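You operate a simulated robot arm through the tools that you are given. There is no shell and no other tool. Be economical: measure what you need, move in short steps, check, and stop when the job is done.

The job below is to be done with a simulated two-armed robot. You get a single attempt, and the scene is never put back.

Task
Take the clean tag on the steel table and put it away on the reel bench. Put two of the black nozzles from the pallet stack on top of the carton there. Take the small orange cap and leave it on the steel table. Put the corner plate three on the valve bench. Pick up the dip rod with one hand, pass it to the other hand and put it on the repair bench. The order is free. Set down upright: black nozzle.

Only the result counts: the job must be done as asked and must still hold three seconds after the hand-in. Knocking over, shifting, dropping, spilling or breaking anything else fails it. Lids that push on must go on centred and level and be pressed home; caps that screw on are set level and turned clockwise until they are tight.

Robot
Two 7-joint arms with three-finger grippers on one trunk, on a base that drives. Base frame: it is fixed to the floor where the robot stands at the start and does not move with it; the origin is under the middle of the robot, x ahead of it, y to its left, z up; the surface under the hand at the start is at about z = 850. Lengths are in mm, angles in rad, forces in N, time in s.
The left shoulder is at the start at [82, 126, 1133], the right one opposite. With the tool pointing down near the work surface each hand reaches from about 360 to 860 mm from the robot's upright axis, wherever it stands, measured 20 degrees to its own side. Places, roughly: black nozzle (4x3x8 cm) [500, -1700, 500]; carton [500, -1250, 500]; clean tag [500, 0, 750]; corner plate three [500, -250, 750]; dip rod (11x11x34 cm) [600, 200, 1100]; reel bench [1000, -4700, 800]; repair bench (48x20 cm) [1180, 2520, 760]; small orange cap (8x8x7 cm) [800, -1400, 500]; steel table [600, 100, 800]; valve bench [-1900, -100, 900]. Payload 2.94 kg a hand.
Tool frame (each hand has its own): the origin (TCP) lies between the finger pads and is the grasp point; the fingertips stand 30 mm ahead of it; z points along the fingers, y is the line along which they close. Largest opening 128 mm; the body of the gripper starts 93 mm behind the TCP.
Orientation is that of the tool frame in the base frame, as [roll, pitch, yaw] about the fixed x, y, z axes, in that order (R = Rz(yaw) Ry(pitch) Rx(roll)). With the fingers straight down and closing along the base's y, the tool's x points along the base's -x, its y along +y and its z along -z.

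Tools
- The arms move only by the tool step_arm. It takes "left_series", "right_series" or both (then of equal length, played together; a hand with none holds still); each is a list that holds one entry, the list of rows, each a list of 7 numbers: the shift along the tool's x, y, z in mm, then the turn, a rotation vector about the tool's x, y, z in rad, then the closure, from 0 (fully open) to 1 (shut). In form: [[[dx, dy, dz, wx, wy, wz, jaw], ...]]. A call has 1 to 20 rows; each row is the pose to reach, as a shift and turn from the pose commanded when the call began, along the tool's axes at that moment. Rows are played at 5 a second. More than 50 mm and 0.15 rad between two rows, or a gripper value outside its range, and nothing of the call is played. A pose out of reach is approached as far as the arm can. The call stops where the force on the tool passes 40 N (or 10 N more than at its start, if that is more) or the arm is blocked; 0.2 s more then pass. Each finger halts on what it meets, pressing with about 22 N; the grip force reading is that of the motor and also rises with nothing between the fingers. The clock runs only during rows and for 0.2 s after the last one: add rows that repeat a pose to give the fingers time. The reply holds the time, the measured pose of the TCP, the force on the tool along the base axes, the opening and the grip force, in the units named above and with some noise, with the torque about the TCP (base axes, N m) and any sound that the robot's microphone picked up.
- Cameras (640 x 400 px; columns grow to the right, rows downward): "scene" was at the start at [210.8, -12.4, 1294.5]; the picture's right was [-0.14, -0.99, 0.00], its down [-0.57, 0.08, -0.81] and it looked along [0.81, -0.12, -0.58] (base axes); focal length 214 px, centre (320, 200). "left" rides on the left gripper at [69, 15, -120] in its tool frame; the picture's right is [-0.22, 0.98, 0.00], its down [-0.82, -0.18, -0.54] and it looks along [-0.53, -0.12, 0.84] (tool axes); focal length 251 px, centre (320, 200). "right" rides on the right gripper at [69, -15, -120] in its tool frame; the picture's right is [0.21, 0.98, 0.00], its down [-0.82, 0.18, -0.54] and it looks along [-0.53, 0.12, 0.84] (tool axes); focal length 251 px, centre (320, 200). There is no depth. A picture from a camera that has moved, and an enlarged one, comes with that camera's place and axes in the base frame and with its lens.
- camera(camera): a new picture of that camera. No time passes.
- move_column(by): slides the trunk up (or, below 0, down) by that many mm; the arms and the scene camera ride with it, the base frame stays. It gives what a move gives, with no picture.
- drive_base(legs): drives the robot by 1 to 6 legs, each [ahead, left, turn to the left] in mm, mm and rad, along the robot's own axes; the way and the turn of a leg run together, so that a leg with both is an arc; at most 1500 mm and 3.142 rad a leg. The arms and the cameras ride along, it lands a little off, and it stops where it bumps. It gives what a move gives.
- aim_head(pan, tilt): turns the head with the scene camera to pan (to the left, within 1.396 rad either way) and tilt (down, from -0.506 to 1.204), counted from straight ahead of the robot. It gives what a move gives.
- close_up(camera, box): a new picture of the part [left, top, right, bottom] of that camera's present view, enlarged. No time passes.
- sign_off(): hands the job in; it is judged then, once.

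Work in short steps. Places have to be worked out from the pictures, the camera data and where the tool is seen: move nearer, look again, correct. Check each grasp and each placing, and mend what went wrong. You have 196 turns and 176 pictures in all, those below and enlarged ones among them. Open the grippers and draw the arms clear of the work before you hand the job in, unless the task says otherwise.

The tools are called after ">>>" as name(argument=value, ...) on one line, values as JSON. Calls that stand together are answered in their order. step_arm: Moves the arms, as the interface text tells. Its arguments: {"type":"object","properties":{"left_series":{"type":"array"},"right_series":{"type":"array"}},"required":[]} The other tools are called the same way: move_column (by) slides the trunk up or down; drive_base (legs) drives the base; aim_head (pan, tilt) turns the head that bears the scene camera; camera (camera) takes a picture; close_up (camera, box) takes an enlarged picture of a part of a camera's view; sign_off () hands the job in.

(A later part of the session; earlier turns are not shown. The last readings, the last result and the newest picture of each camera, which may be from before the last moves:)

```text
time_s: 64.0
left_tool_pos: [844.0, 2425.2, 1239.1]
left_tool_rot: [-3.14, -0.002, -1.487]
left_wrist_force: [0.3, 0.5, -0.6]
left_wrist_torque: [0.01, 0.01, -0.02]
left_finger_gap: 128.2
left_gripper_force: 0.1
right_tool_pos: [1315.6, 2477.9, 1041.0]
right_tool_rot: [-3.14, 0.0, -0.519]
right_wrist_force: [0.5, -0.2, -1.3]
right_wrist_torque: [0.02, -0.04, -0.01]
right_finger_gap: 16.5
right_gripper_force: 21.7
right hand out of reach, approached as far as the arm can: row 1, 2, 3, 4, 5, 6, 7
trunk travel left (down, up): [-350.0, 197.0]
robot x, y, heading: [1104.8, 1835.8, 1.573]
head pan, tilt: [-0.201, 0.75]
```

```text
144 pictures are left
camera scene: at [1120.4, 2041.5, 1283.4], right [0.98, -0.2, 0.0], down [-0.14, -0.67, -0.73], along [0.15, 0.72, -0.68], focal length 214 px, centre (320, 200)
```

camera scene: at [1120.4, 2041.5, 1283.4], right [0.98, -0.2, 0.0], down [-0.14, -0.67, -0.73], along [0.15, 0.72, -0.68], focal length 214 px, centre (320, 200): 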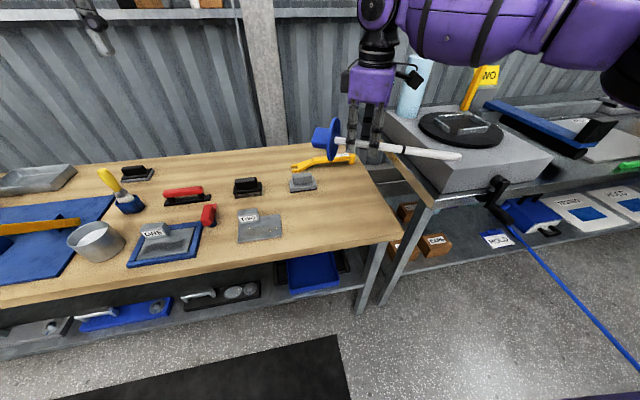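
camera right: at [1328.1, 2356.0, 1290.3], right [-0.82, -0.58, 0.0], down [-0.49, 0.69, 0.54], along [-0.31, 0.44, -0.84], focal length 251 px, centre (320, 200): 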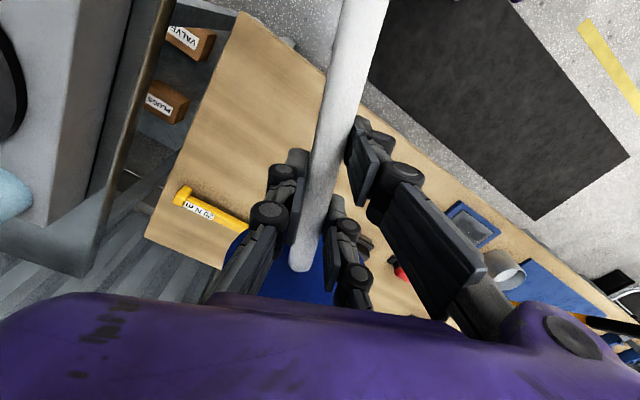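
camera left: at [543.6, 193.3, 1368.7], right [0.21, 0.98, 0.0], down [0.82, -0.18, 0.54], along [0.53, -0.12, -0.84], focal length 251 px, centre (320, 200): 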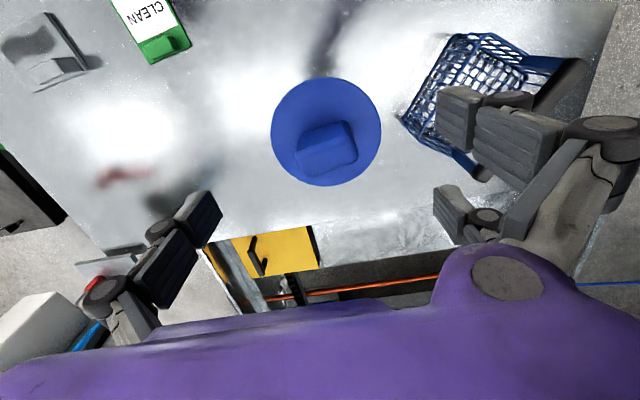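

The orientation was reached but the arm falls short at this height. I'll shift the base left 90 and ahead 55 so the hand sits over (1226, 2533), then lower the trunk.

>>> drive_base(legs=[[55, 90, 0]])

>>> move_column(by=-170)

>>> camera(camera="scene")

>>> camera(camera="right")

```text
time_s: 65.5
left_tool_pos: [751.9, 2479.4, 1239.2]
left_tool_rot: [3.141, -0.002, -1.488]
left_wrist_force: [-0.1, -0.5, 0.2]
left_wrist_torque: [-0.01, 0.01, 0.01]
left_finger_gap: 128.0
left_gripper_force: 0.1
right_tool_pos: [1226.0, 2533.1, 1039.4]
right_tool_rot: [-3.141, -0.001, -0.52]
right_wrist_force: [0.8, 0.4, -0.7]
right_wrist_torque: [-0.04, -0.06, 0.02]
right_finger_gap: 16.6
right_gripper_force: 22.3
trunk travel left (down, up): [-350.0, 197.0]
robot x, y, heading: [1010.8, 1891.1, 1.571]
head pan, tilt: [-0.201, 0.75]
```

```text
time_s: 67.4
left_tool_pos: [753.0, 2476.9, 1068.7]
left_tool_rot: [3.139, -0.002, -1.487]
left_wrist_force: [0.6, -0.2, -0.1]
left_wrist_torque: [0.01, 0.03, 0.03]
left_finger_gap: 127.8
left_gripper_force: 0.2
right_tool_pos: [1225.0, 2533.6, 871.7]
right_tool_rot: [-3.139, 0.002, -0.52]
right_wrist_force: [0.0, -0.5, -1.6]
right_wrist_torque: [-0.01, -0.04, 0.01]
right_finger_gap: 17.2
right_gripper_force: 22.4
trunk travel left (down, up): [-180.0, 367.0]
robot x, y, heading: [1012.4, 1891.4, 1.574]
head pan, tilt: [-0.201, 0.75]
```

```text
143 pictures are left
camera scene: at [1030.5, 2145.3, 1107.2], right [0.98, -0.2, 0.0], down [-0.14, -0.67, -0.73], along [0.15, 0.72, -0.68], focal length 214 px, centre (320, 200)
```

scene: 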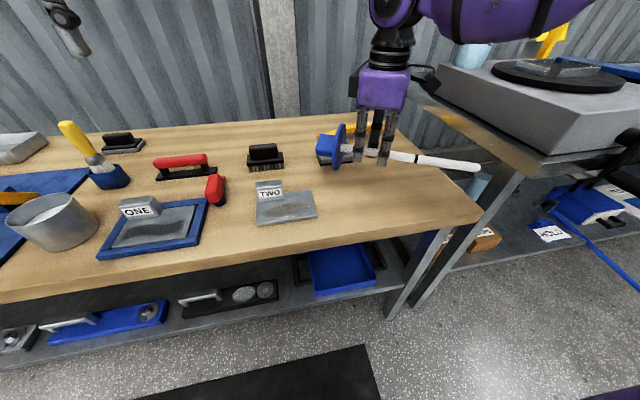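

```text
142 pictures are left
camera right: at [1291.4, 2511.7, 990.3], right [-0.3, -0.95, 0.0], down [-0.8, 0.25, 0.54], along [-0.52, 0.16, -0.84], focal length 251 px, centre (320, 200)
```

right: 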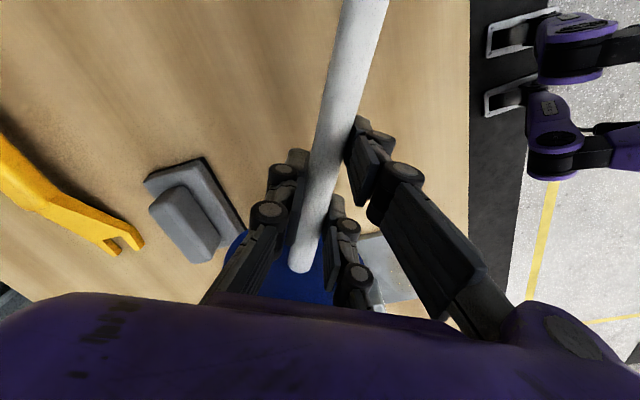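

The neighbouring objects are now measured: plate TWO's right edge is at x≈1093 and the small plate starts at y≈2643. I'll place the rod with the grip at about (1240, 2512), with the tip tilted down 0.17 and a little less yaw.

>>> step_arm(right_series=[[[12, 5, 0, 0, -0.08, -0.06, 1], [23, 11, 10, 0, -0.166, -0.12, 1], [23, 11, 40, 0, -0.166, -0.12, 1], [23, 11, 52, 0, -0.166, -0.12, 1], [23, 11, 52, 0, -0.166, -0.12, 1]]])

>>> camera(camera="scene")

>>> camera(camera="left")

```text
time_s: 68.6
left_tool_pos: [753.1, 2479.4, 1067.5]
left_tool_rot: [3.14, 0.0, -1.487]
left_wrist_force: [-0.4, 0.3, 0.1]
left_wrist_torque: [0.01, 0.02, 0.01]
left_finger_gap: 127.9
left_gripper_force: 0.2
right_tool_pos: [1240.7, 2511.4, 818.6]
right_tool_rot: [-3.131, 0.167, -0.399]
right_wrist_force: [0.6, -0.2, -1.0]
right_wrist_torque: [-0.02, -0.06, -0.01]
right_finger_gap: 16.8
right_gripper_force: 21.9
trunk travel left (down, up): [-180.0, 367.0]
robot x, y, heading: [1013.0, 1892.6, 1.574]
head pan, tilt: [-0.201, 0.75]
```

```text
141 pictures are left
camera scene: at [1030.5, 2145.9, 1107.0], right [0.98, -0.2, 0.0], down [-0.14, -0.67, -0.73], along [0.15, 0.72, -0.68], focal length 214 px, centre (320, 200)
```

scene: 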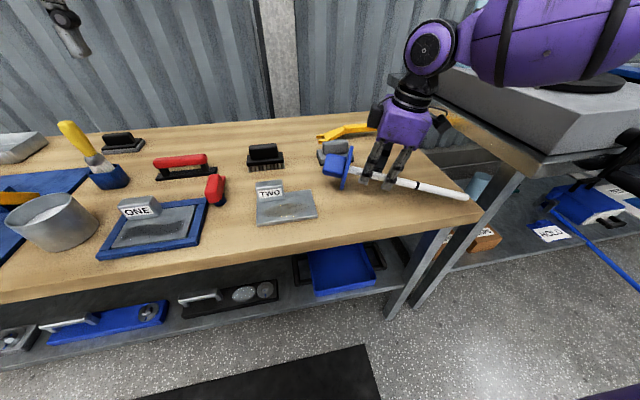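

```text
140 pictures are left
camera left: at [743.9, 2409.9, 1189.0], right [-0.99, 0.13, 0.0], down [0.11, 0.83, 0.54], along [0.07, 0.53, -0.84], focal length 251 px, centre (320, 200)
```

left: 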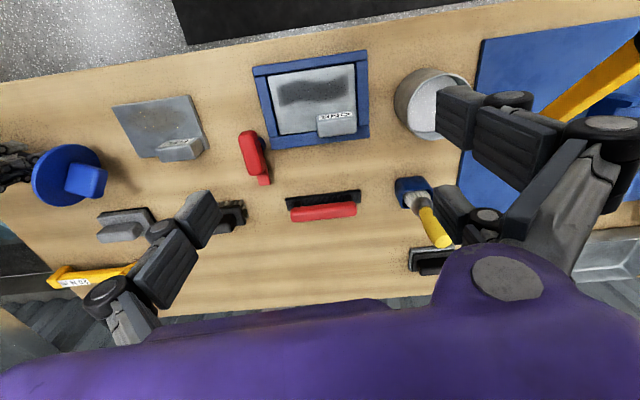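

The tip is only about 18 mm from the bench's right edge. I'll shift 25 mm left, then lower gently until contact.

>>> step_arm(right_series=[[[-22.7, 9.7, 3.8, 0, 0, 0, 1], [-21.7, 9.7, 9.7, 0, 0, 0, 1], [-20.7, 9.7, 15.6, 0, 0, 0, 1], [-20, 9.7, 19.6, 0, 0, 0, 1], [-20, 9.7, 19.6, 0, 0, 0, 1]]])

>>> close_up(camera="scene", box=[240, 80, 500, 240])

>>> camera(camera="left")

```text
time_s: 69.8
left_tool_pos: [753.5, 2477.4, 1069.5]
left_tool_rot: [3.142, 0.0, -1.486]
left_wrist_force: [-0.4, -0.4, 0.5]
left_wrist_torque: [-0.04, 0.01, 0.02]
left_finger_gap: 128.1
left_gripper_force: 0.1
right_tool_pos: [1214.1, 2512.9, 803.6]
right_tool_rot: [-3.128, 0.171, -0.398]
right_wrist_force: [2.3, 2.4, 17.3]
right_wrist_torque: [0.09, 0.18, -0.11]
right_finger_gap: 16.9
right_gripper_force: 21.8
trunk travel left (down, up): [-180.0, 367.0]
robot x, y, heading: [1011.4, 1888.0, 1.574]
head pan, tilt: [-0.201, 0.75]
```

```text
2.46 times, centred on (370, 160) of scene
camera zoom: at [1030.2, 2144.5, 1107.4], right [0.98, -0.2, 0.0], down [-0.14, -0.67, -0.73], along [0.15, 0.72, -0.68], focal length 528 px, centre (197, 298)
```

zoom: 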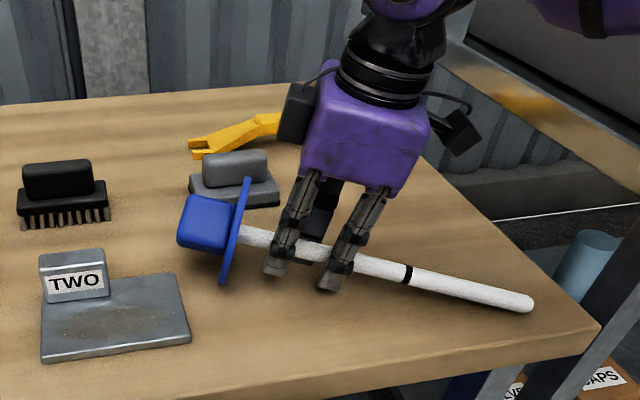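

```text
138 pictures are left
camera left: at [743.5, 2408.4, 1189.7], right [-0.99, 0.13, 0.0], down [0.11, 0.83, 0.54], along [0.07, 0.54, -0.84], focal length 251 px, centre (320, 200)
```

left: 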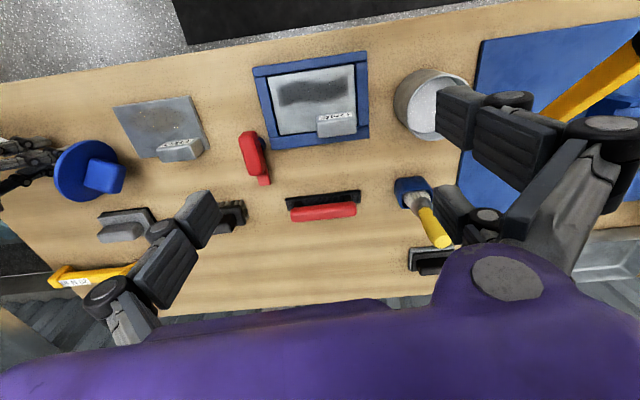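

It touched with 17 N on the bench. I'll ease up 2 mm, open partway, and lift straight out.

>>> step_arm(right_series=[[[-0.3, 0, -2, 0, 0, 0, 1], [-0.3, 0, -2, 0, 0, 0, 0.85], [-0.3, 0, -2, 0, 0, 0, 0.65], [-0.3, 0, -2, 0, 0, 0, 0.55], [-0.3, 0, -2, 0, 0, 0, 0.55], [-0.3, 0, -2, 0, 0, 0, 0.55]]])

>>> close_up(camera="scene", box=[240, 80, 500, 240])

```text
time_s: 71.2
left_tool_pos: [753.8, 2478.0, 1069.3]
left_tool_rot: [3.139, -0.002, -1.486]
left_wrist_force: [-0.2, -0.2, -0.2]
left_wrist_torque: [0.01, 0.0, -0.02]
left_finger_gap: 128.3
left_gripper_force: 0.2
right_tool_pos: [1214.8, 2512.5, 803.8]
right_tool_rot: [-3.132, 0.166, -0.399]
right_wrist_force: [-0.3, 0.1, 0.7]
right_wrist_torque: [-0.01, -0.02, 0.0]
right_finger_gap: 57.4
right_gripper_force: 0.2
trunk travel left (down, up): [-180.0, 367.0]
robot x, y, heading: [1015.9, 1887.8, 1.575]
head pan, tilt: [-0.201, 0.75]
```

```text
2.46 times, centred on (370, 160) of scene
camera zoom: at [1030.6, 2145.7, 1107.1], right [0.98, -0.2, 0.0], down [-0.14, -0.67, -0.73], along [0.15, 0.72, -0.68], focal length 528 px, centre (197, 298)
```

zoom: 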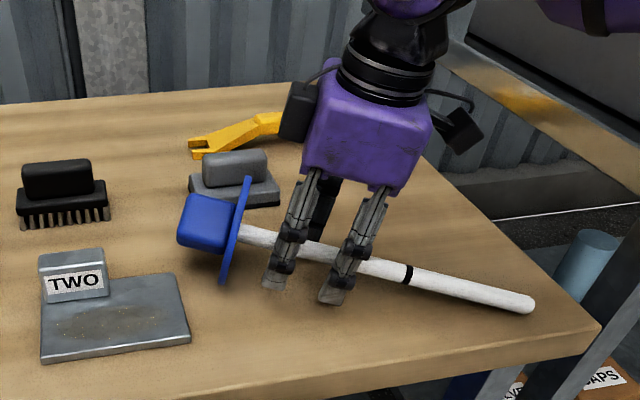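

The rod rests stably on the bench. I'll lift the right hand straight up and raise the trunk.

>>> step_arm(right_series=[[[-3, 0, -18, 0, 0, 0, 0.55], [-8, 0, -45, 0, 0, 0, 0.55], [-14, 0, -85, 0, 0, 0, 0.55], [-21, 0, -125, 0, 0, 0, 0.55]]])

>>> move_column(by=170)

>>> camera(camera="scene")

```text
time_s: 72.2
left_tool_pos: [752.2, 2476.6, 1068.6]
left_tool_rot: [3.14, -0.003, -1.488]
left_wrist_force: [1.0, 0.0, 0.2]
left_wrist_torque: [0.01, 0.01, -0.02]
left_finger_gap: 128.0
left_gripper_force: 0.1
right_tool_pos: [1213.9, 2508.5, 932.4]
right_tool_rot: [-3.131, 0.166, -0.398]
right_wrist_force: [-0.8, -0.6, -0.3]
right_wrist_torque: [0.06, -0.03, 0.03]
right_finger_gap: 57.9
right_gripper_force: 0.1
trunk travel left (down, up): [-180.0, 367.0]
robot x, y, heading: [1012.6, 1890.7, 1.576]
head pan, tilt: [-0.201, 0.75]
```

```text
time_s: 74.1
left_tool_pos: [753.1, 2479.1, 1238.7]
left_tool_rot: [3.141, -0.002, -1.488]
left_wrist_force: [0.2, 0.7, 0.1]
left_wrist_torque: [0.04, -0.01, 0.04]
left_finger_gap: 128.3
left_gripper_force: 0.1
right_tool_pos: [1214.6, 2511.4, 1100.4]
right_tool_rot: [-3.132, 0.166, -0.399]
right_wrist_force: [0.0, 0.0, 0.2]
right_wrist_torque: [0.04, -0.02, -0.03]
right_finger_gap: 57.9
right_gripper_force: 0.0
trunk travel left (down, up): [-350.0, 197.0]
robot x, y, heading: [1012.3, 1889.6, 1.577]
head pan, tilt: [-0.201, 0.75]
```

```text
136 pictures are left
camera scene: at [1030.6, 2096.1, 1283.2], right [0.98, -0.2, 0.0], down [-0.14, -0.67, -0.73], along [0.15, 0.72, -0.68], focal length 214 px, centre (320, 200)
```

scene: 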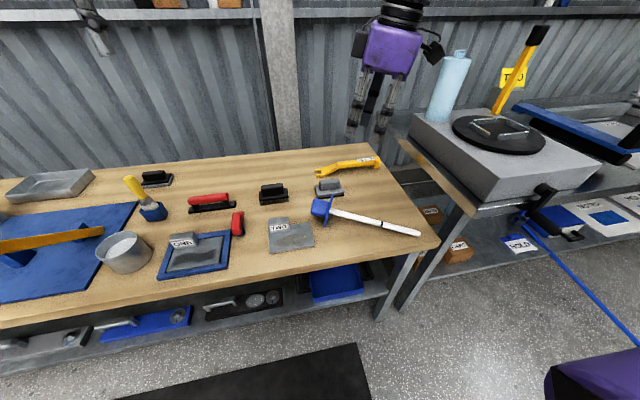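

The rod lies well within the bench. Now I'll retrace to the steel table: back, left, turn right, then slide to y≈-170.

>>> drive_base(legs=[[-500, 0, 0], [0, 1500, 0], [0, 190, 0], [0, 0, -1.577], [0, -1500, 0], [0, -60, 0]])

>>> aim_head(pan=0, tilt=0.5)

>>> camera(camera="scene")

```text
time_s: 109.3
left_tool_pos: [-83.2, 134.3, 1238.2]
left_tool_rot: [3.14, -0.001, -3.039]
left_wrist_force: [0.1, 0.8, 0.9]
left_wrist_torque: [-0.02, -0.01, 0.01]
left_finger_gap: 127.9
left_gripper_force: 0.1
right_tool_pos: [-41.5, -324.6, 1100.7]
right_tool_rot: [-3.132, 0.166, -1.949]
right_wrist_force: [0.8, -0.1, 0.3]
right_wrist_torque: [-0.02, 0.0, 0.0]
right_finger_gap: 57.8
right_gripper_force: 0.1
trunk travel left (down, up): [-350.0, 197.0]
robot x, y, heading: [-665.6, -136.0, 0.023]
head pan, tilt: [-0.201, 0.75]
```

```text
time_s: 110.0
left_tool_pos: [-83.0, 135.1, 1238.7]
left_tool_rot: [3.139, -0.002, -3.037]
left_wrist_force: [0.5, 0.6, -0.5]
left_wrist_torque: [-0.05, 0.02, -0.03]
left_finger_gap: 127.9
left_gripper_force: 0.1
right_tool_pos: [-40.7, -325.0, 1101.2]
right_tool_rot: [-3.13, 0.166, -1.951]
right_wrist_force: [-0.5, -0.1, 0.4]
right_wrist_torque: [0.01, 0.0, -0.02]
right_finger_gap: 57.6
right_gripper_force: 0.1
trunk travel left (down, up): [-350.0, 197.0]
robot x, y, heading: [-666.3, -138.4, 0.02]
head pan, tilt: [0.0, 0.499]
```

```text
135 pictures are left
camera scene: at [-450.1, -133.3, 1305.2], right [0.02, -1.0, 0.0], down [-0.48, -0.01, -0.88], along [0.88, 0.02, -0.48], focal length 214 px, centre (320, 200)
```

scene: 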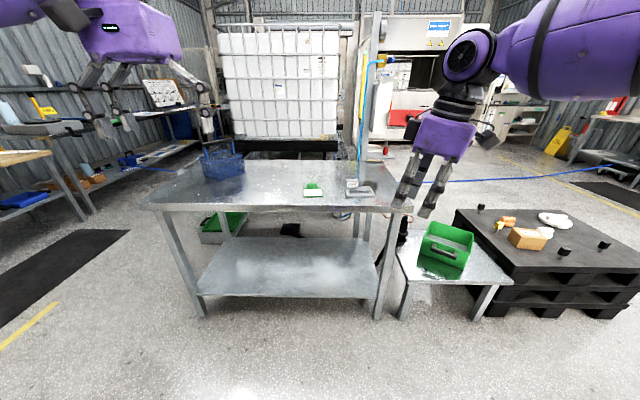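

I have a good overview now. I'll drive up to the steel table and level the right hand.

>>> drive_base(legs=[[640, -50, -0.02]])

>>> step_arm(right_series=[[[0, 0, 0, 0, 0.09, 0, 0.3], [0, 0, 0, 0, 0.166, 0, 0], [0, 0, 0, 0, 0.166, 0, 0]]])

>>> step_arm(right_series=[[[20, 0, 0, 0, 0, 0.14, 0], [40, 0, 0, 0, 0, 0.28, 0], [60, 0, 0, 0, 0, 0.42, 0], [80, 0, 0, 0, 0, 0.56, 0], [100, 0, 0, 0, 0, 0.7, 0], [100, 0, 0, 0, 0, 0.84, 0], [100, 0, 0, 0, 0, 0.98, 0], [100, 0, 0, 0, 0, 1.12, 0], [100, 0, 0, 0, 0, 1.19, 0]]])

>>> aim_head(pan=0, tilt=0.9)

>>> camera(camera="scene")

>>> camera(camera="right")

```text
time_s: 113.6
left_tool_pos: [564.5, 80.6, 1239.9]
left_tool_rot: [3.14, -0.002, -3.055]
left_wrist_force: [-0.4, 0.2, -0.3]
left_wrist_torque: [0.03, -0.01, -0.02]
left_finger_gap: 127.8
left_gripper_force: 0.1
right_tool_pos: [597.6, -381.0, 1101.3]
right_tool_rot: [-3.133, 0.165, -1.969]
right_wrist_force: [-1.2, 0.2, 0.0]
right_wrist_torque: [-0.01, -0.03, 0.02]
right_finger_gap: 57.2
right_gripper_force: 0.1
trunk travel left (down, up): [-350.0, 197.0]
robot x, y, heading: [-20.8, -182.8, -0.0]
head pan, tilt: [0.0, 0.499]
```

```text
time_s: 114.4
left_tool_pos: [563.1, 80.3, 1239.3]
left_tool_rot: [-3.141, 0.0, -3.058]
left_wrist_force: [-0.5, 0.4, 0.2]
left_wrist_torque: [0.01, 0.0, -0.02]
left_finger_gap: 127.8
left_gripper_force: 0.0
right_tool_pos: [596.1, -380.4, 1101.4]
right_tool_rot: [-3.129, 0.0, -1.969]
right_wrist_force: [0.7, -0.5, 0.6]
right_wrist_torque: [0.01, 0.0, -0.01]
right_finger_gap: 128.1
right_gripper_force: 0.0
trunk travel left (down, up): [-350.0, 197.0]
robot x, y, heading: [-25.8, -182.9, 0.006]
head pan, tilt: [0.0, 0.499]
```

```text
time_s: 116.4
left_tool_pos: [563.7, 80.4, 1237.3]
left_tool_rot: [3.139, 0.0, -3.057]
left_wrist_force: [0.3, 1.1, 0.0]
left_wrist_torque: [-0.01, 0.03, -0.01]
left_finger_gap: 128.0
left_gripper_force: 0.0
right_tool_pos: [558.3, -471.5, 1100.8]
right_tool_rot: [-3.138, 0.011, 3.119]
right_wrist_force: [0.7, 0.4, 0.5]
right_wrist_torque: [-0.01, 0.03, 0.01]
right_finger_gap: 127.9
right_gripper_force: 0.0
trunk travel left (down, up): [-350.0, 197.0]
robot x, y, heading: [-25.3, -179.5, -0.0]
head pan, tilt: [0.0, 0.499]
```

```text
time_s: 117.3
left_tool_pos: [563.7, 80.6, 1238.3]
left_tool_rot: [3.139, -0.001, -3.055]
left_wrist_force: [-0.2, -0.7, 0.5]
left_wrist_torque: [-0.02, -0.02, 0.0]
left_finger_gap: 128.0
left_gripper_force: 0.0
right_tool_pos: [557.9, -472.4, 1101.5]
right_tool_rot: [-3.139, 0.011, 3.124]
right_wrist_force: [0.3, -0.6, 0.1]
right_wrist_torque: [0.01, -0.03, 0.02]
right_finger_gap: 128.1
right_gripper_force: 0.0
trunk travel left (down, up): [-350.0, 197.0]
robot x, y, heading: [-21.0, -183.8, -0.002]
head pan, tilt: [0.0, 0.901]
```

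```text
134 pictures are left
camera scene: at [175.9, -180.7, 1271.4], right [0.0, -1.0, 0.0], down [-0.78, 0.0, -0.62], along [0.62, 0.0, -0.78], focal length 214 px, centre (320, 200)
```

scene: 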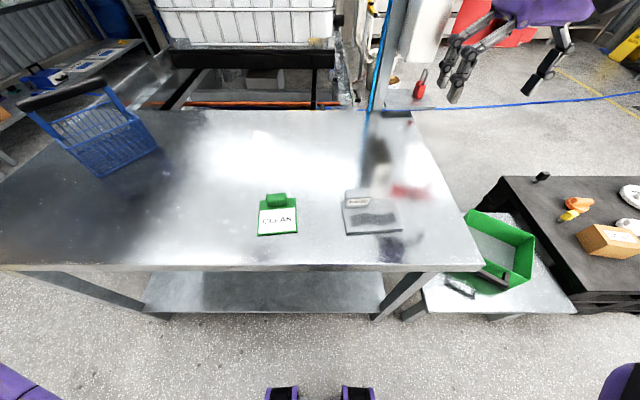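

```text
133 pictures are left
camera right: at [486.7, -485.0, 1220.3], right [-0.2, 0.98, -0.01], down [0.82, 0.17, 0.55], along [0.54, 0.1, -0.84], focal length 251 px, centre (320, 200)
```

right: 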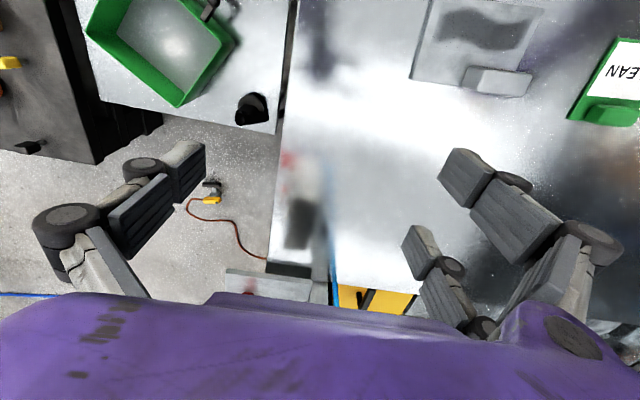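

Block THREE is at about (491, -271) and the tag handle at about (491, -75). I'll zoom in for orientation and size.

>>> close_up(camera="scene", box=[245, 175, 415, 255])

```text
3.76 times, centred on (330, 215) of scene
camera zoom: at [175.9, -180.7, 1271.4], right [0.0, -1.0, 0.0], down [-0.78, 0.0, -0.62], along [0.62, 0.0, -0.78], focal length 807 px, centre (282, 144)
```

zoom: 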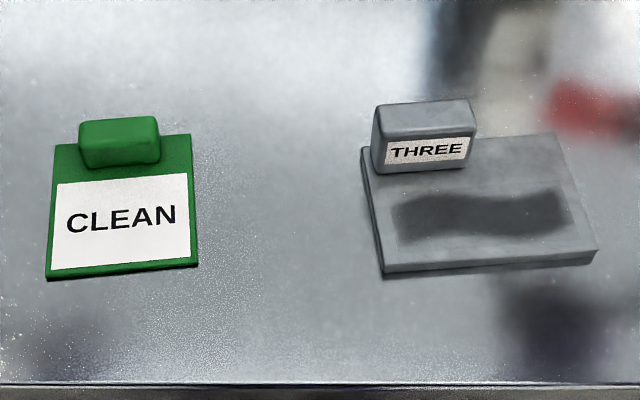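

The tag handle is at about (507, -75), roughly 49 mm wide in y, and block THREE is at about (495, -269), 55×22 mm. Both are yawed about +0.1. I'll move the left hand above the tag handle and turn the right hand to close along x over the block.

>>> step_arm(left_series=[[[10, -22, 34, 0, 0, -0.03, 0], [20, -43, 68, 0, 0, -0.03, 0], [30, -64, 102, 0, 0, -0.03, 0], [40, -85, 136, 0, 0, -0.03, 0], [50, -107, 170, 0, 0, -0.03, 0], [60, -128, 204, 0, 0, -0.03, 0], [70, -149, 238, 0, 0, -0.03, 0], [70, -149, 238, 0, 0, -0.03, 0]]])

>>> step_arm(right_series=[[[0, 0, 0, 0, 0, -0.14, 0], [5, 17, 8, 0, 0, -0.28, 0], [10, 34, 16, 0, 0, -0.42, 0], [15, 51, 24, 0, 0, -0.56, 0], [20, 68, 32, 0, 0, -0.7, 0], [25, 85, 40, 0, 0, -0.84, 0], [30, 102, 48, 0, 0, -0.98, 0], [35, 119, 56, 0, 0, -1.12, 0], [40, 136, 64, 0, 0, -1.26, 0], [47, 153, 72, 0, 0, -1.4, 0], [55, 170, 80, 0, 0, -1.54, 0], [62, 187, 90, 0, 0, -1.69, 0], [66, 202, 101, 0, 0, -1.69, 0], [66, 202, 101, 0, 0, -1.69, 0]]])

>>> camera(camera="scene")

>>> camera(camera="left")

>>> camera(camera="right")

```text
time_s: 119.1
left_tool_pos: [504.6, -72.3, 1001.1]
left_tool_rot: [-3.141, -0.001, -3.028]
left_wrist_force: [0.2, -0.1, -0.3]
left_wrist_torque: [-0.02, 0.01, 0.03]
left_finger_gap: 127.9
left_gripper_force: 0.1
right_tool_pos: [557.7, -472.6, 1102.2]
right_tool_rot: [-3.138, 0.011, 3.124]
right_wrist_force: [0.3, 0.1, -0.1]
right_wrist_torque: [0.01, 0.0, 0.03]
right_finger_gap: 128.1
right_gripper_force: 0.1
trunk travel left (down, up): [-350.0, 197.0]
robot x, y, heading: [-23.7, -182.4, 0.007]
head pan, tilt: [0.0, 0.901]
```

```text
time_s: 122.1
left_tool_pos: [506.7, -72.0, 1000.2]
left_tool_rot: [-3.14, -0.002, -3.025]
left_wrist_force: [0.2, 0.8, -0.3]
left_wrist_torque: [-0.05, -0.02, -0.03]
left_finger_gap: 128.1
left_gripper_force: 0.0
right_tool_pos: [497.8, -278.1, 1001.5]
right_tool_rot: [-3.13, -0.006, -1.474]
right_wrist_force: [0.6, 0.9, 0.8]
right_wrist_torque: [-0.01, 0.02, 0.01]
right_finger_gap: 128.1
right_gripper_force: 0.1
right hand out of reach, approached as far as the arm can: row 13, 14
trunk travel left (down, up): [-350.0, 197.0]
robot x, y, heading: [-26.1, -179.2, -0.002]
head pan, tilt: [0.0, 0.901]
```

```text
131 pictures are left
camera scene: at [175.3, -180.4, 1271.5], right [0.0, -1.0, 0.0], down [-0.78, 0.0, -0.62], along [0.62, 0.0, -0.78], focal length 214 px, centre (320, 200)
```

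scene: 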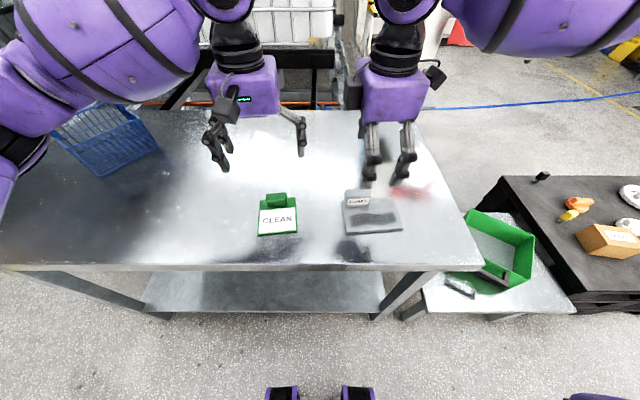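

```text
130 pictures are left
camera left: at [435.1, -63.5, 1121.6], right [0.1, 0.99, 0.0], down [0.84, -0.09, 0.54], along [0.54, -0.05, -0.84], focal length 251 px, centre (320, 200)
```

left: 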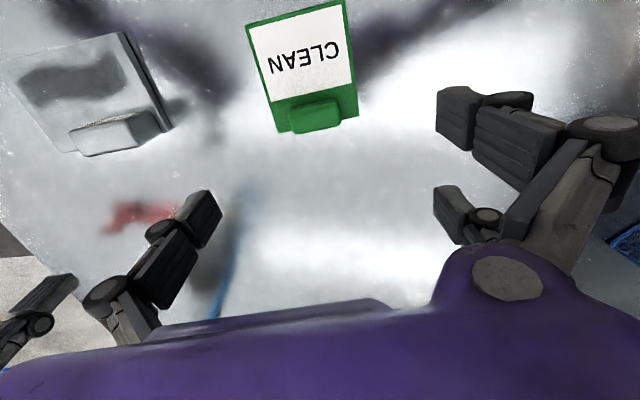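

```text
129 pictures are left
camera right: at [516.5, -344.2, 1121.9], right [-0.95, -0.31, -0.01], down [-0.27, 0.8, 0.53], along [-0.16, 0.51, -0.85], focal length 251 px, centre (320, 200)
```

right: 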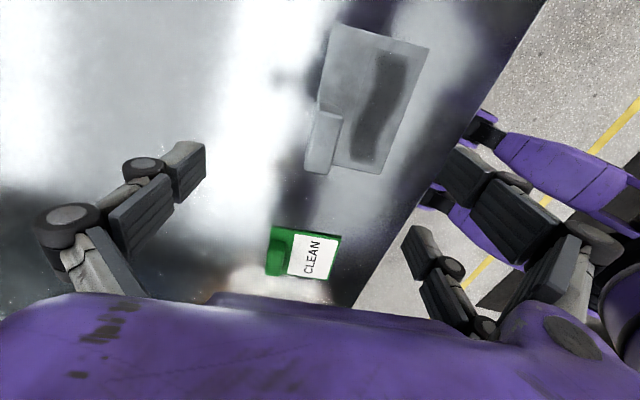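

Cross-checking the views gives the tag handle at about (498, -72) with its top near z≈875, and the block top at z≈890. I'll lower the left hand onto the tag handle and close gently.

>>> step_arm(left_series=[[[8, 0, 40, 0, 0, 0, 0], [8, 0, 80, 0, 0, 0, 0], [8, 0, 109, 0, 0, 0, 0], [8, 0, 109, 0, 0, 0, 0.3], [8, 0, 109, 0, 0, 0, 0.6], [8, 0, 109, 0, 0, 0, 0.9], [8, 0, 109, 0, 0, 0, 1], [8, 0, 109, 0, 0, 0, 1]]])

>>> close_up(camera="scene", box=[200, 130, 420, 270])

>>> camera(camera="left")

```text
time_s: 123.9
left_tool_pos: [498.0, -72.6, 890.8]
left_tool_rot: [3.14, -0.002, -3.026]
left_wrist_force: [-0.9, -0.9, 0.7]
left_wrist_torque: [-0.01, 0.01, 0.01]
left_finger_gap: 0.0
left_gripper_force: 2.9
right_tool_pos: [497.7, -278.5, 1002.5]
right_tool_rot: [-3.131, -0.004, -1.472]
right_wrist_force: [0.7, 0.2, -0.3]
right_wrist_torque: [-0.02, 0.03, 0.03]
right_finger_gap: 127.9
right_gripper_force: 0.1
trunk travel left (down, up): [-350.0, 197.0]
robot x, y, heading: [-25.8, -182.9, 0.005]
head pan, tilt: [0.0, 0.901]
```

```text
2.86 times, centred on (310, 200) of scene
camera zoom: at [175.8, -180.8, 1271.4], right [0.0, -1.0, 0.0], down [-0.78, 0.0, -0.62], along [0.62, 0.0, -0.78], focal length 613 px, centre (349, 200)
```

zoom: 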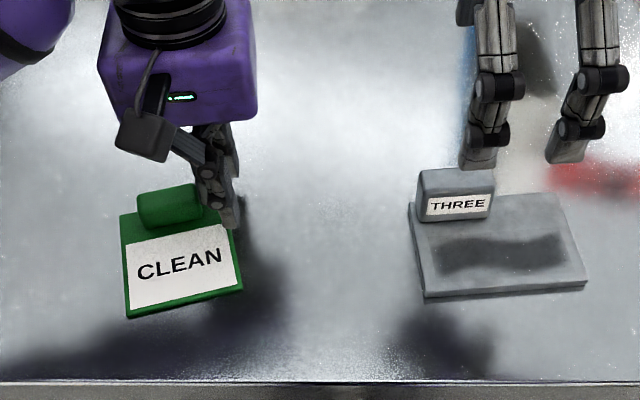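

```text
127 pictures are left
camera left: at [427.4, -64.9, 1011.2], right [0.1, 0.99, 0.0], down [0.84, -0.09, 0.54], along [0.54, -0.05, -0.84], focal length 251 px, centre (320, 200)
```

left: 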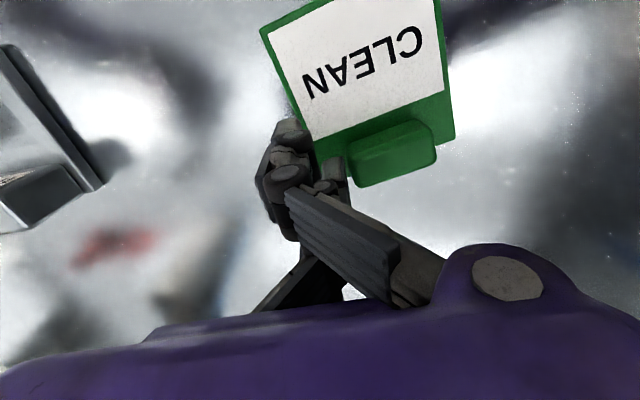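

The fingers closed on nothing and the tag shifted about 45 mm to the left, so they were probably too high. I'll open, lift, and look closely again.

>>> close_up(camera="scene", box=[225, 165, 305, 245])

>>> step_arm(left_series=[[[0, 0, -15, 0, 0, 0, 1], [0, 0, -50, 0, 0, 0, 1], [0, 20, -80, 0, 0, 0, 0.5], [0, 42, -80, 0, 0, 0, 0], [0, 42, -80, 0, 0, 0, 0], [0, 42, -80, 0, 0, 0, 0]]])

>>> camera(camera="left")

>>> close_up(camera="scene", box=[200, 130, 420, 270])

```text
5.00 times, centred on (265, 205) of scene
camera zoom: at [175.8, -180.8, 1271.4], right [0.0, -1.0, 0.0], down [-0.78, 0.0, -0.62], along [0.62, 0.0, -0.78], focal length 1072 px, centre (595, 175)
```

zoom: 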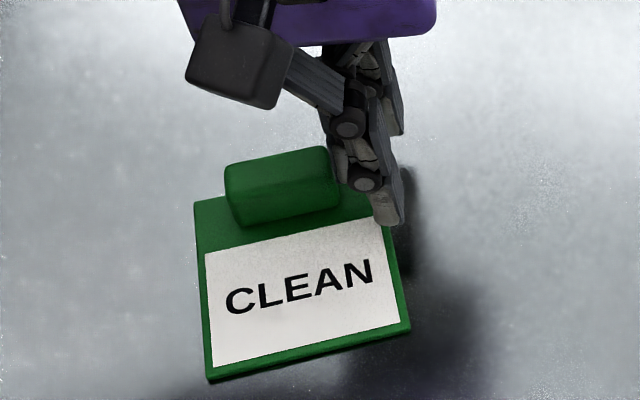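

```text
time_s: 125.3
left_tool_pos: [493.9, -32.7, 970.6]
left_tool_rot: [3.141, -0.003, -3.024]
left_wrist_force: [-0.1, 0.2, 0.8]
left_wrist_torque: [0.01, -0.02, 0.03]
left_finger_gap: 116.0
left_gripper_force: 0.1
right_tool_pos: [496.8, -278.2, 1001.3]
right_tool_rot: [-3.133, -0.003, -1.473]
right_wrist_force: [0.7, 1.0, 0.1]
right_wrist_torque: [0.01, -0.03, -0.03]
right_finger_gap: 128.2
right_gripper_force: 0.1
trunk travel left (down, up): [-350.0, 197.0]
robot x, y, heading: [-22.3, -178.4, -0.001]
head pan, tilt: [0.0, 0.901]
```

```text
125 pictures are left
camera left: at [422.1, -24.8, 1091.5], right [0.1, 0.99, 0.0], down [0.84, -0.09, 0.54], along [0.54, -0.05, -0.84], focal length 251 px, centre (320, 200)
```

left: 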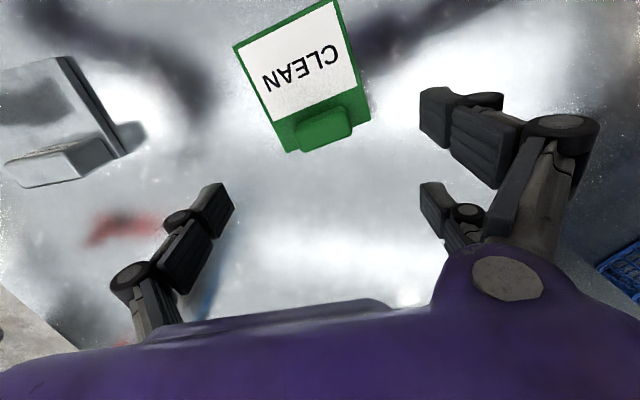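

```text
2.86 times, centred on (310, 200) of scene
camera zoom: at [175.7, -180.5, 1271.4], right [0.0, -1.0, 0.0], down [-0.78, 0.0, -0.62], along [0.62, 0.0, -0.78], focal length 613 px, centre (349, 200)
```

zoom: 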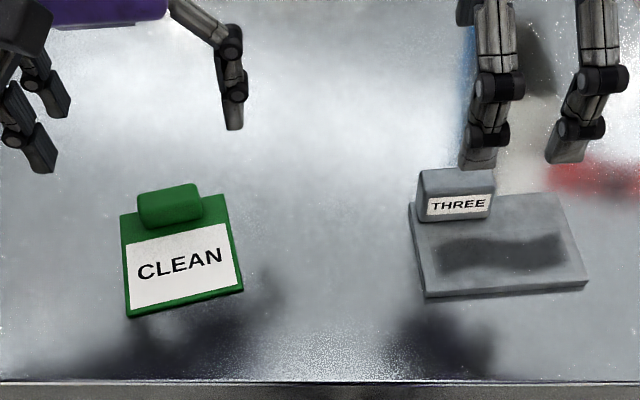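

The table is at z≈850 and the tag now lies with its handle centre at about (491, -28), yaw +0.24. I'll go lower this time, with the tips just above the tag sheet, and close slowly to see what the gap does.

>>> step_arm(left_series=[[[3, 5, 40, 0, 0, -0.12, 0], [3, 5, 75, 0, 0, -0.12, 0], [3, 5, 84, 0, 0, -0.12, 0], [3, 5, 84, 0, 0, -0.12, 0.3], [3, 5, 84, 0, 0, -0.12, 0.5], [3, 5, 84, 0, 0, -0.12, 0.56], [3, 5, 84, 0, 0, -0.12, 0.56]]])

>>> camera(camera="left")

>>> close_up(camera="scene", box=[200, 130, 320, 250])

```text
time_s: 126.9
left_tool_pos: [490.2, -27.6, 886.0]
left_tool_rot: [3.139, -0.001, -2.907]
left_wrist_force: [-0.8, 0.6, 0.0]
left_wrist_torque: [-0.02, -0.01, 0.0]
left_finger_gap: 56.0
left_gripper_force: 0.0
right_tool_pos: [497.8, -278.1, 1002.0]
right_tool_rot: [-3.131, -0.004, -1.474]
right_wrist_force: [-1.2, -0.5, 0.7]
right_wrist_torque: [-0.01, -0.01, 0.02]
right_finger_gap: 128.1
right_gripper_force: 0.1
trunk travel left (down, up): [-350.0, 197.0]
robot x, y, heading: [-19.5, -181.2, -0.0]
head pan, tilt: [0.0, 0.901]
```

```text
123 pictures are left
camera left: at [420.5, -28.6, 1007.4], right [-0.02, 1.0, 0.0], down [0.84, 0.02, 0.54], along [0.54, 0.01, -0.84], focal length 251 px, centre (320, 200)
```

left: 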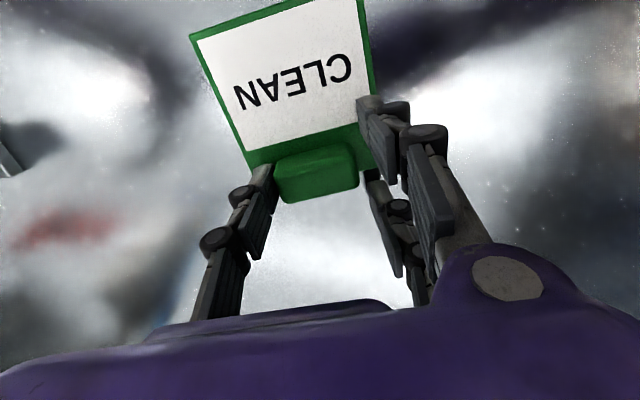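

```text
3.33 times, centred on (260, 190) of scene
camera zoom: at [175.8, -180.7, 1271.4], right [0.0, -1.0, 0.0], down [-0.78, 0.0, -0.62], along [0.62, 0.0, -0.78], focal length 715 px, centre (520, 233)
```

zoom: 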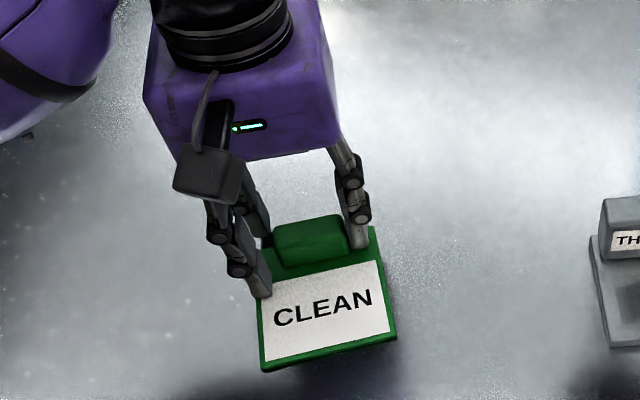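

The handle is between the fingers with a gap of 56 mm. I'll close a bit more to see whether the fingers stop at about 49 mm.

>>> step_arm(left_series=[[[0, 0, 0, 0, 0, 0, 0.62], [0, 0, 0, 0, 0, 0, 0.68], [0, 0, 0, 0, 0, 0, 0.72], [0, 0, 0, 0, 0, 0, 0.72]]])

>>> camera(camera="left")

```text
time_s: 127.9
left_tool_pos: [492.1, -27.9, 887.6]
left_tool_rot: [3.139, -0.002, -2.907]
left_wrist_force: [0.8, -0.1, -0.2]
left_wrist_torque: [0.0, 0.0, -0.01]
left_finger_gap: 36.0
left_gripper_force: 0.2
right_tool_pos: [498.0, -278.6, 1001.8]
right_tool_rot: [-3.132, -0.005, -1.474]
right_wrist_force: [-0.3, -0.3, 0.7]
right_wrist_torque: [0.01, -0.01, 0.01]
right_finger_gap: 127.8
right_gripper_force: 0.0
trunk travel left (down, up): [-350.0, 197.0]
robot x, y, heading: [-25.2, -180.4, 0.001]
head pan, tilt: [0.0, 0.901]
```

```text
121 pictures are left
camera left: at [420.5, -28.6, 1007.4], right [-0.02, 1.0, 0.0], down [0.84, 0.02, 0.54], along [0.54, 0.01, -0.84], focal length 251 px, centre (320, 200)
```

left: 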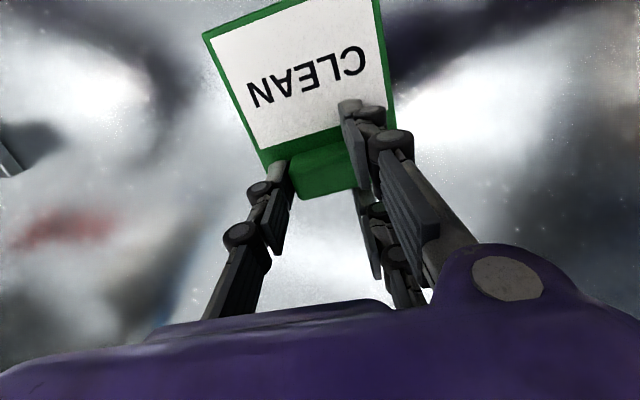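

Now it's clear. One side has two fingers spread about ±33 mm along tool x, and they straddle the 27 mm deep handle. I'll back off and grip the tag plate by its own sides instead (93 mm wide, 99 mm long), which all the fingers engage.

>>> step_arm(left_series=[[[0, 0, 0, 0, 0, 0, 0.5], [0, 0, 0, 0, 0, 0, 0.2], [0, 0, 0, 0, 0, 0, 0], [0, 0, -40, 0, 0, 0, 0], [20, 0, -75, 0, 0, 0, 0], [45, 0, -75, 0, 0, 0, 0], [45, 0, -75, 0, 0, 0, 0]]])

>>> camera(camera="left")

>>> close_up(camera="scene", box=[200, 130, 360, 270])

```text
time_s: 129.5
left_tool_pos: [447.9, -40.3, 962.3]
left_tool_rot: [3.14, -0.001, -2.906]
left_wrist_force: [0.4, -0.2, -0.6]
left_wrist_torque: [0.03, -0.01, 0.01]
left_finger_gap: 128.0
left_gripper_force: 0.2
right_tool_pos: [497.2, -277.0, 1001.1]
right_tool_rot: [-3.132, -0.003, -1.471]
right_wrist_force: [0.7, 0.2, 1.0]
right_wrist_torque: [-0.02, 0.0, -0.02]
right_finger_gap: 127.7
right_gripper_force: 0.0
trunk travel left (down, up): [-350.0, 197.0]
robot x, y, heading: [-25.6, -183.4, 0.004]
head pan, tilt: [0.0, 0.901]
```

```text
120 pictures are left
camera left: at [376.3, -40.1, 1083.3], right [-0.02, 1.0, 0.0], down [0.84, 0.02, 0.54], along [0.54, 0.01, -0.84], focal length 251 px, centre (320, 200)
```

left: 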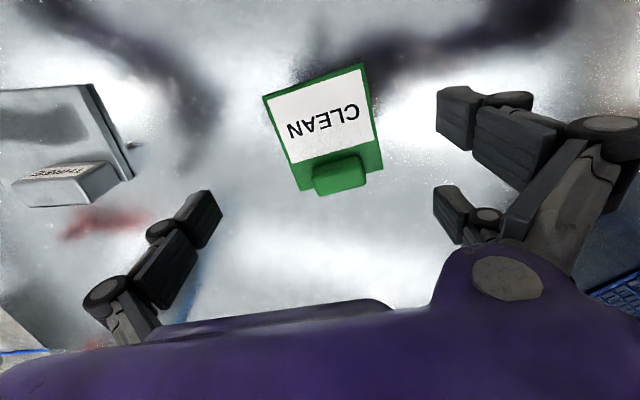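

```text
2.86 times, centred on (280, 200) of scene
camera zoom: at [176.1, -180.8, 1271.3], right [0.0, -1.0, 0.0], down [-0.78, 0.0, -0.62], along [0.62, 0.0, -0.78], focal length 613 px, centre (434, 200)
```

zoom: 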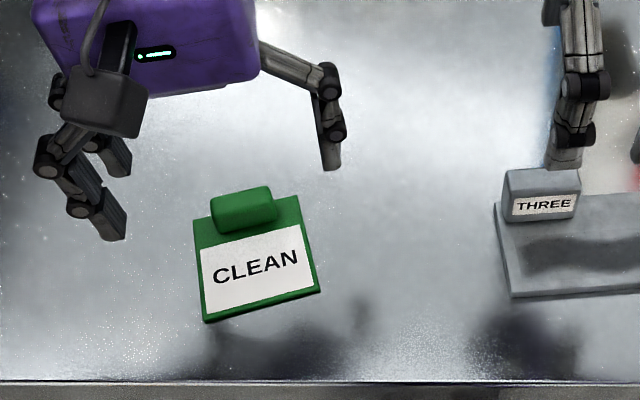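

Tag corners give a centre of (453, -33), yaw 0.31 and about 89×99 mm. I'll align, lower to just above the table, and then feel for the surface.

>>> step_arm(left_series=[[[-6.5, 5.6, 20, 0, 0, -0.075, 0], [-6.5, 5.6, 50, 0, 0, -0.075, 0], [-6.5, 5.6, 74, 0, 0, -0.075, 0], [-6.5, 5.6, 78, 0, 0, -0.075, 0], [-6.5, 5.6, 81, 0, 0, -0.075, 0], [-6.5, 5.6, 84, 0, 0, -0.075, 0], [-6.5, 5.6, 87, 0, 0, -0.075, 0]]])

>>> camera(camera="left")

>>> close_up(camera="scene", box=[200, 130, 360, 270])

```text
time_s: 131.1
left_tool_pos: [450.6, -30.9, 876.2]
left_tool_rot: [3.141, -0.001, -2.833]
left_wrist_force: [-0.3, 0.2, 0.2]
left_wrist_torque: [-0.02, -0.01, 0.0]
left_finger_gap: 127.9
left_gripper_force: 0.0
right_tool_pos: [498.3, -279.1, 1002.7]
right_tool_rot: [-3.132, -0.002, -1.473]
right_wrist_force: [-0.8, -0.5, -0.1]
right_wrist_torque: [-0.04, -0.01, -0.01]
right_finger_gap: 127.9
right_gripper_force: 0.0
trunk travel left (down, up): [-350.0, 197.0]
robot x, y, heading: [-21.3, -181.0, 0.0]
head pan, tilt: [0.0, 0.901]
```

```text
118 pictures are left
camera left: at [380.4, -36.8, 996.2], right [-0.09, 1.0, 0.0], down [0.84, 0.08, 0.54], along [0.54, 0.05, -0.84], focal length 251 px, centre (320, 200)
```

left: 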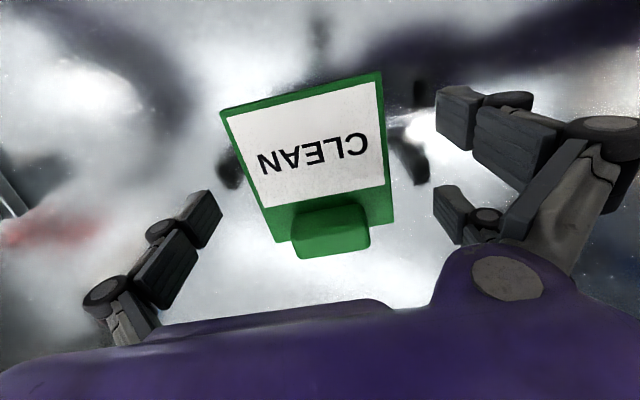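

```text
2.86 times, centred on (280, 200) of scene
camera zoom: at [175.8, -180.7, 1271.4], right [0.0, -1.0, 0.0], down [-0.78, 0.0, -0.62], along [0.62, 0.0, -0.78], focal length 613 px, centre (434, 200)
```

zoom: 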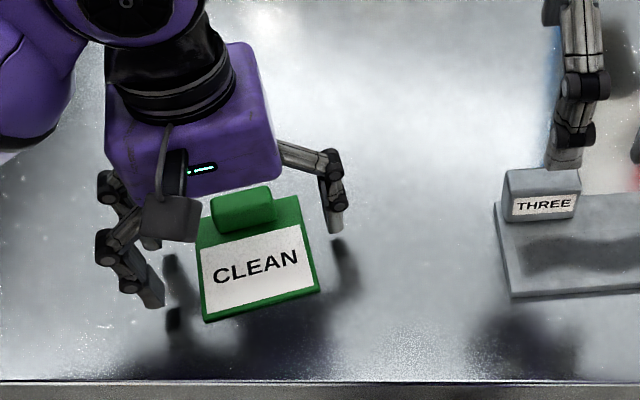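

The shadows show the tips are still above the table; the fingertips seem to retract when the hand is wide open. I'll preclose to about 105 mm and keep feeling downward.

>>> step_arm(left_series=[[[0, 0, 0, 0, 0, 0, 0.1], [0, 0, 0, 0, 0, 0, 0.16], [0, 0, 4, 0, 0, 0, 0.16], [0, 0, 8, 0, 0, 0, 0.16], [0, 0, 12, 0, 0, 0, 0.16], [0, 0, 15, 0, 0, 0, 0.16], [0, 0, 18, 0, 0, 0, 0.16], [0, 0, 21, 0, 0, 0, 0.16]]])

>>> close_up(camera="scene", box=[200, 130, 360, 270])

```text
time_s: 132.6
left_tool_pos: [451.0, -29.1, 871.7]
left_tool_rot: [3.141, 0.015, -2.83]
left_wrist_force: [-9.0, 17.5, 70.8]
left_wrist_torque: [1.78, 2.84, -1.06]
left_finger_gap: 99.7
left_gripper_force: 41.8
right_tool_pos: [493.8, -277.4, 1004.2]
right_tool_rot: [-3.124, -0.006, -1.473]
right_wrist_force: [-1.4, 0.1, 0.0]
right_wrist_torque: [-0.01, -0.05, 0.01]
right_finger_gap: 128.0
right_gripper_force: 0.1
trunk travel left (down, up): [-350.0, 197.0]
robot x, y, heading: [-24.0, -184.8, 0.0]
head pan, tilt: [0.0, 0.901]
stopped in row 7 (left hand): the force on the tool passed its limit at 46 N (the readings are from after the stop); the commanded pose is now the measured one
```

```text
2.86 times, centred on (280, 200) of scene
camera zoom: at [170.0, -180.4, 1272.8], right [0.0, -1.0, 0.0], down [-0.78, 0.0, -0.62], along [0.62, 0.0, -0.78], focal length 613 px, centre (434, 200)
```

zoom: 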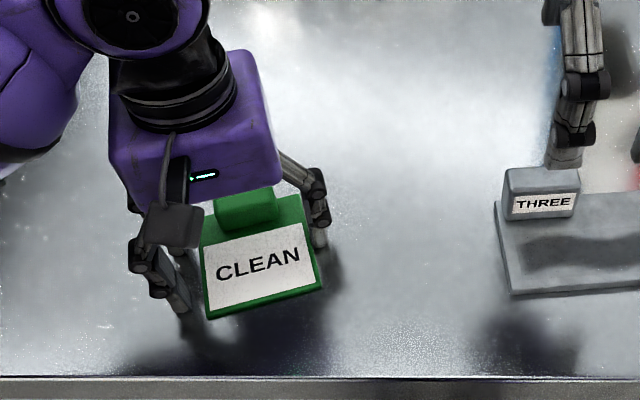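

A finger touched the table at TCP z≈872 with a gap of 100. I'll rise about 5 mm to unload and close onto the tag's sides.

>>> step_arm(left_series=[[[0, 0, -3, 0, -0.015, 0, 0.16], [0, 0, -6, 0, -0.015, 0, 0.16], [0, 0, -6, 0, -0.015, 0, 0.2], [0, 0, -6, 0, -0.015, 0, 0.26], [0, 0, -6, 0, -0.015, 0, 0.34], [0, 0, -6, 0, -0.015, 0, 0.34]]])

>>> close_up(camera="scene", box=[200, 130, 360, 270])

>>> camera(camera="left")

```text
time_s: 134.0
left_tool_pos: [449.7, -29.9, 873.6]
left_tool_rot: [3.139, 0.023, -2.833]
left_wrist_force: [-8.9, 21.3, 49.4]
left_wrist_torque: [1.78, 2.31, -0.96]
left_finger_gap: 96.8
left_gripper_force: 32.8
right_tool_pos: [494.5, -276.6, 1004.0]
right_tool_rot: [-3.127, -0.005, -1.471]
right_wrist_force: [-0.6, 0.0, 0.6]
right_wrist_torque: [0.01, 0.05, -0.03]
right_finger_gap: 128.0
right_gripper_force: 0.1
trunk travel left (down, up): [-350.0, 197.0]
robot x, y, heading: [-25.3, -179.7, -0.002]
head pan, tilt: [0.0, 0.901]
```

```text
2.86 times, centred on (280, 200) of scene
camera zoom: at [172.4, -180.4, 1272.2], right [0.0, -1.0, 0.0], down [-0.78, 0.0, -0.62], along [0.62, 0.0, -0.78], focal length 613 px, centre (434, 200)
```

zoom: 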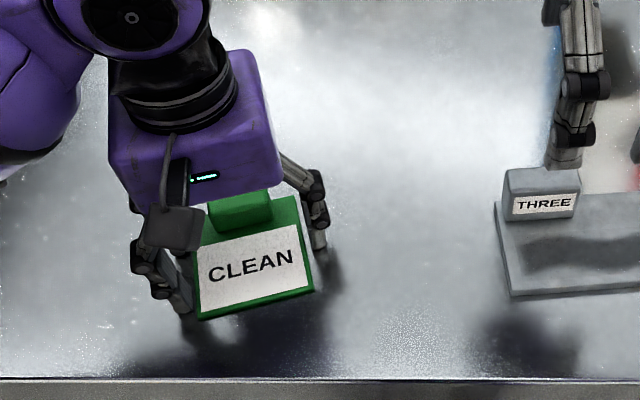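

```text
114 pictures are left
camera left: at [376.7, -36.3, 991.1], right [-0.09, 1.0, 0.01], down [0.83, 0.07, 0.56], along [0.56, 0.06, -0.83], focal length 251 px, centre (320, 200)
```

left: 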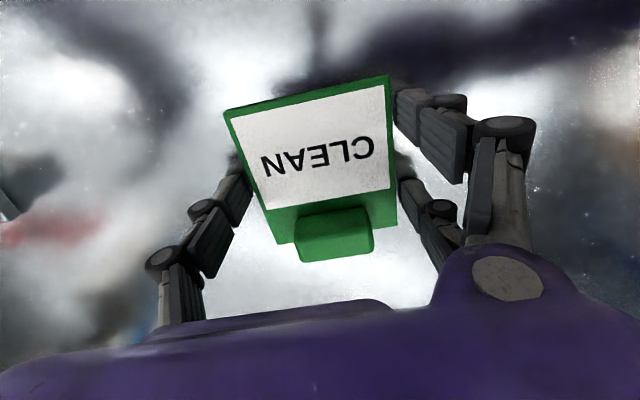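

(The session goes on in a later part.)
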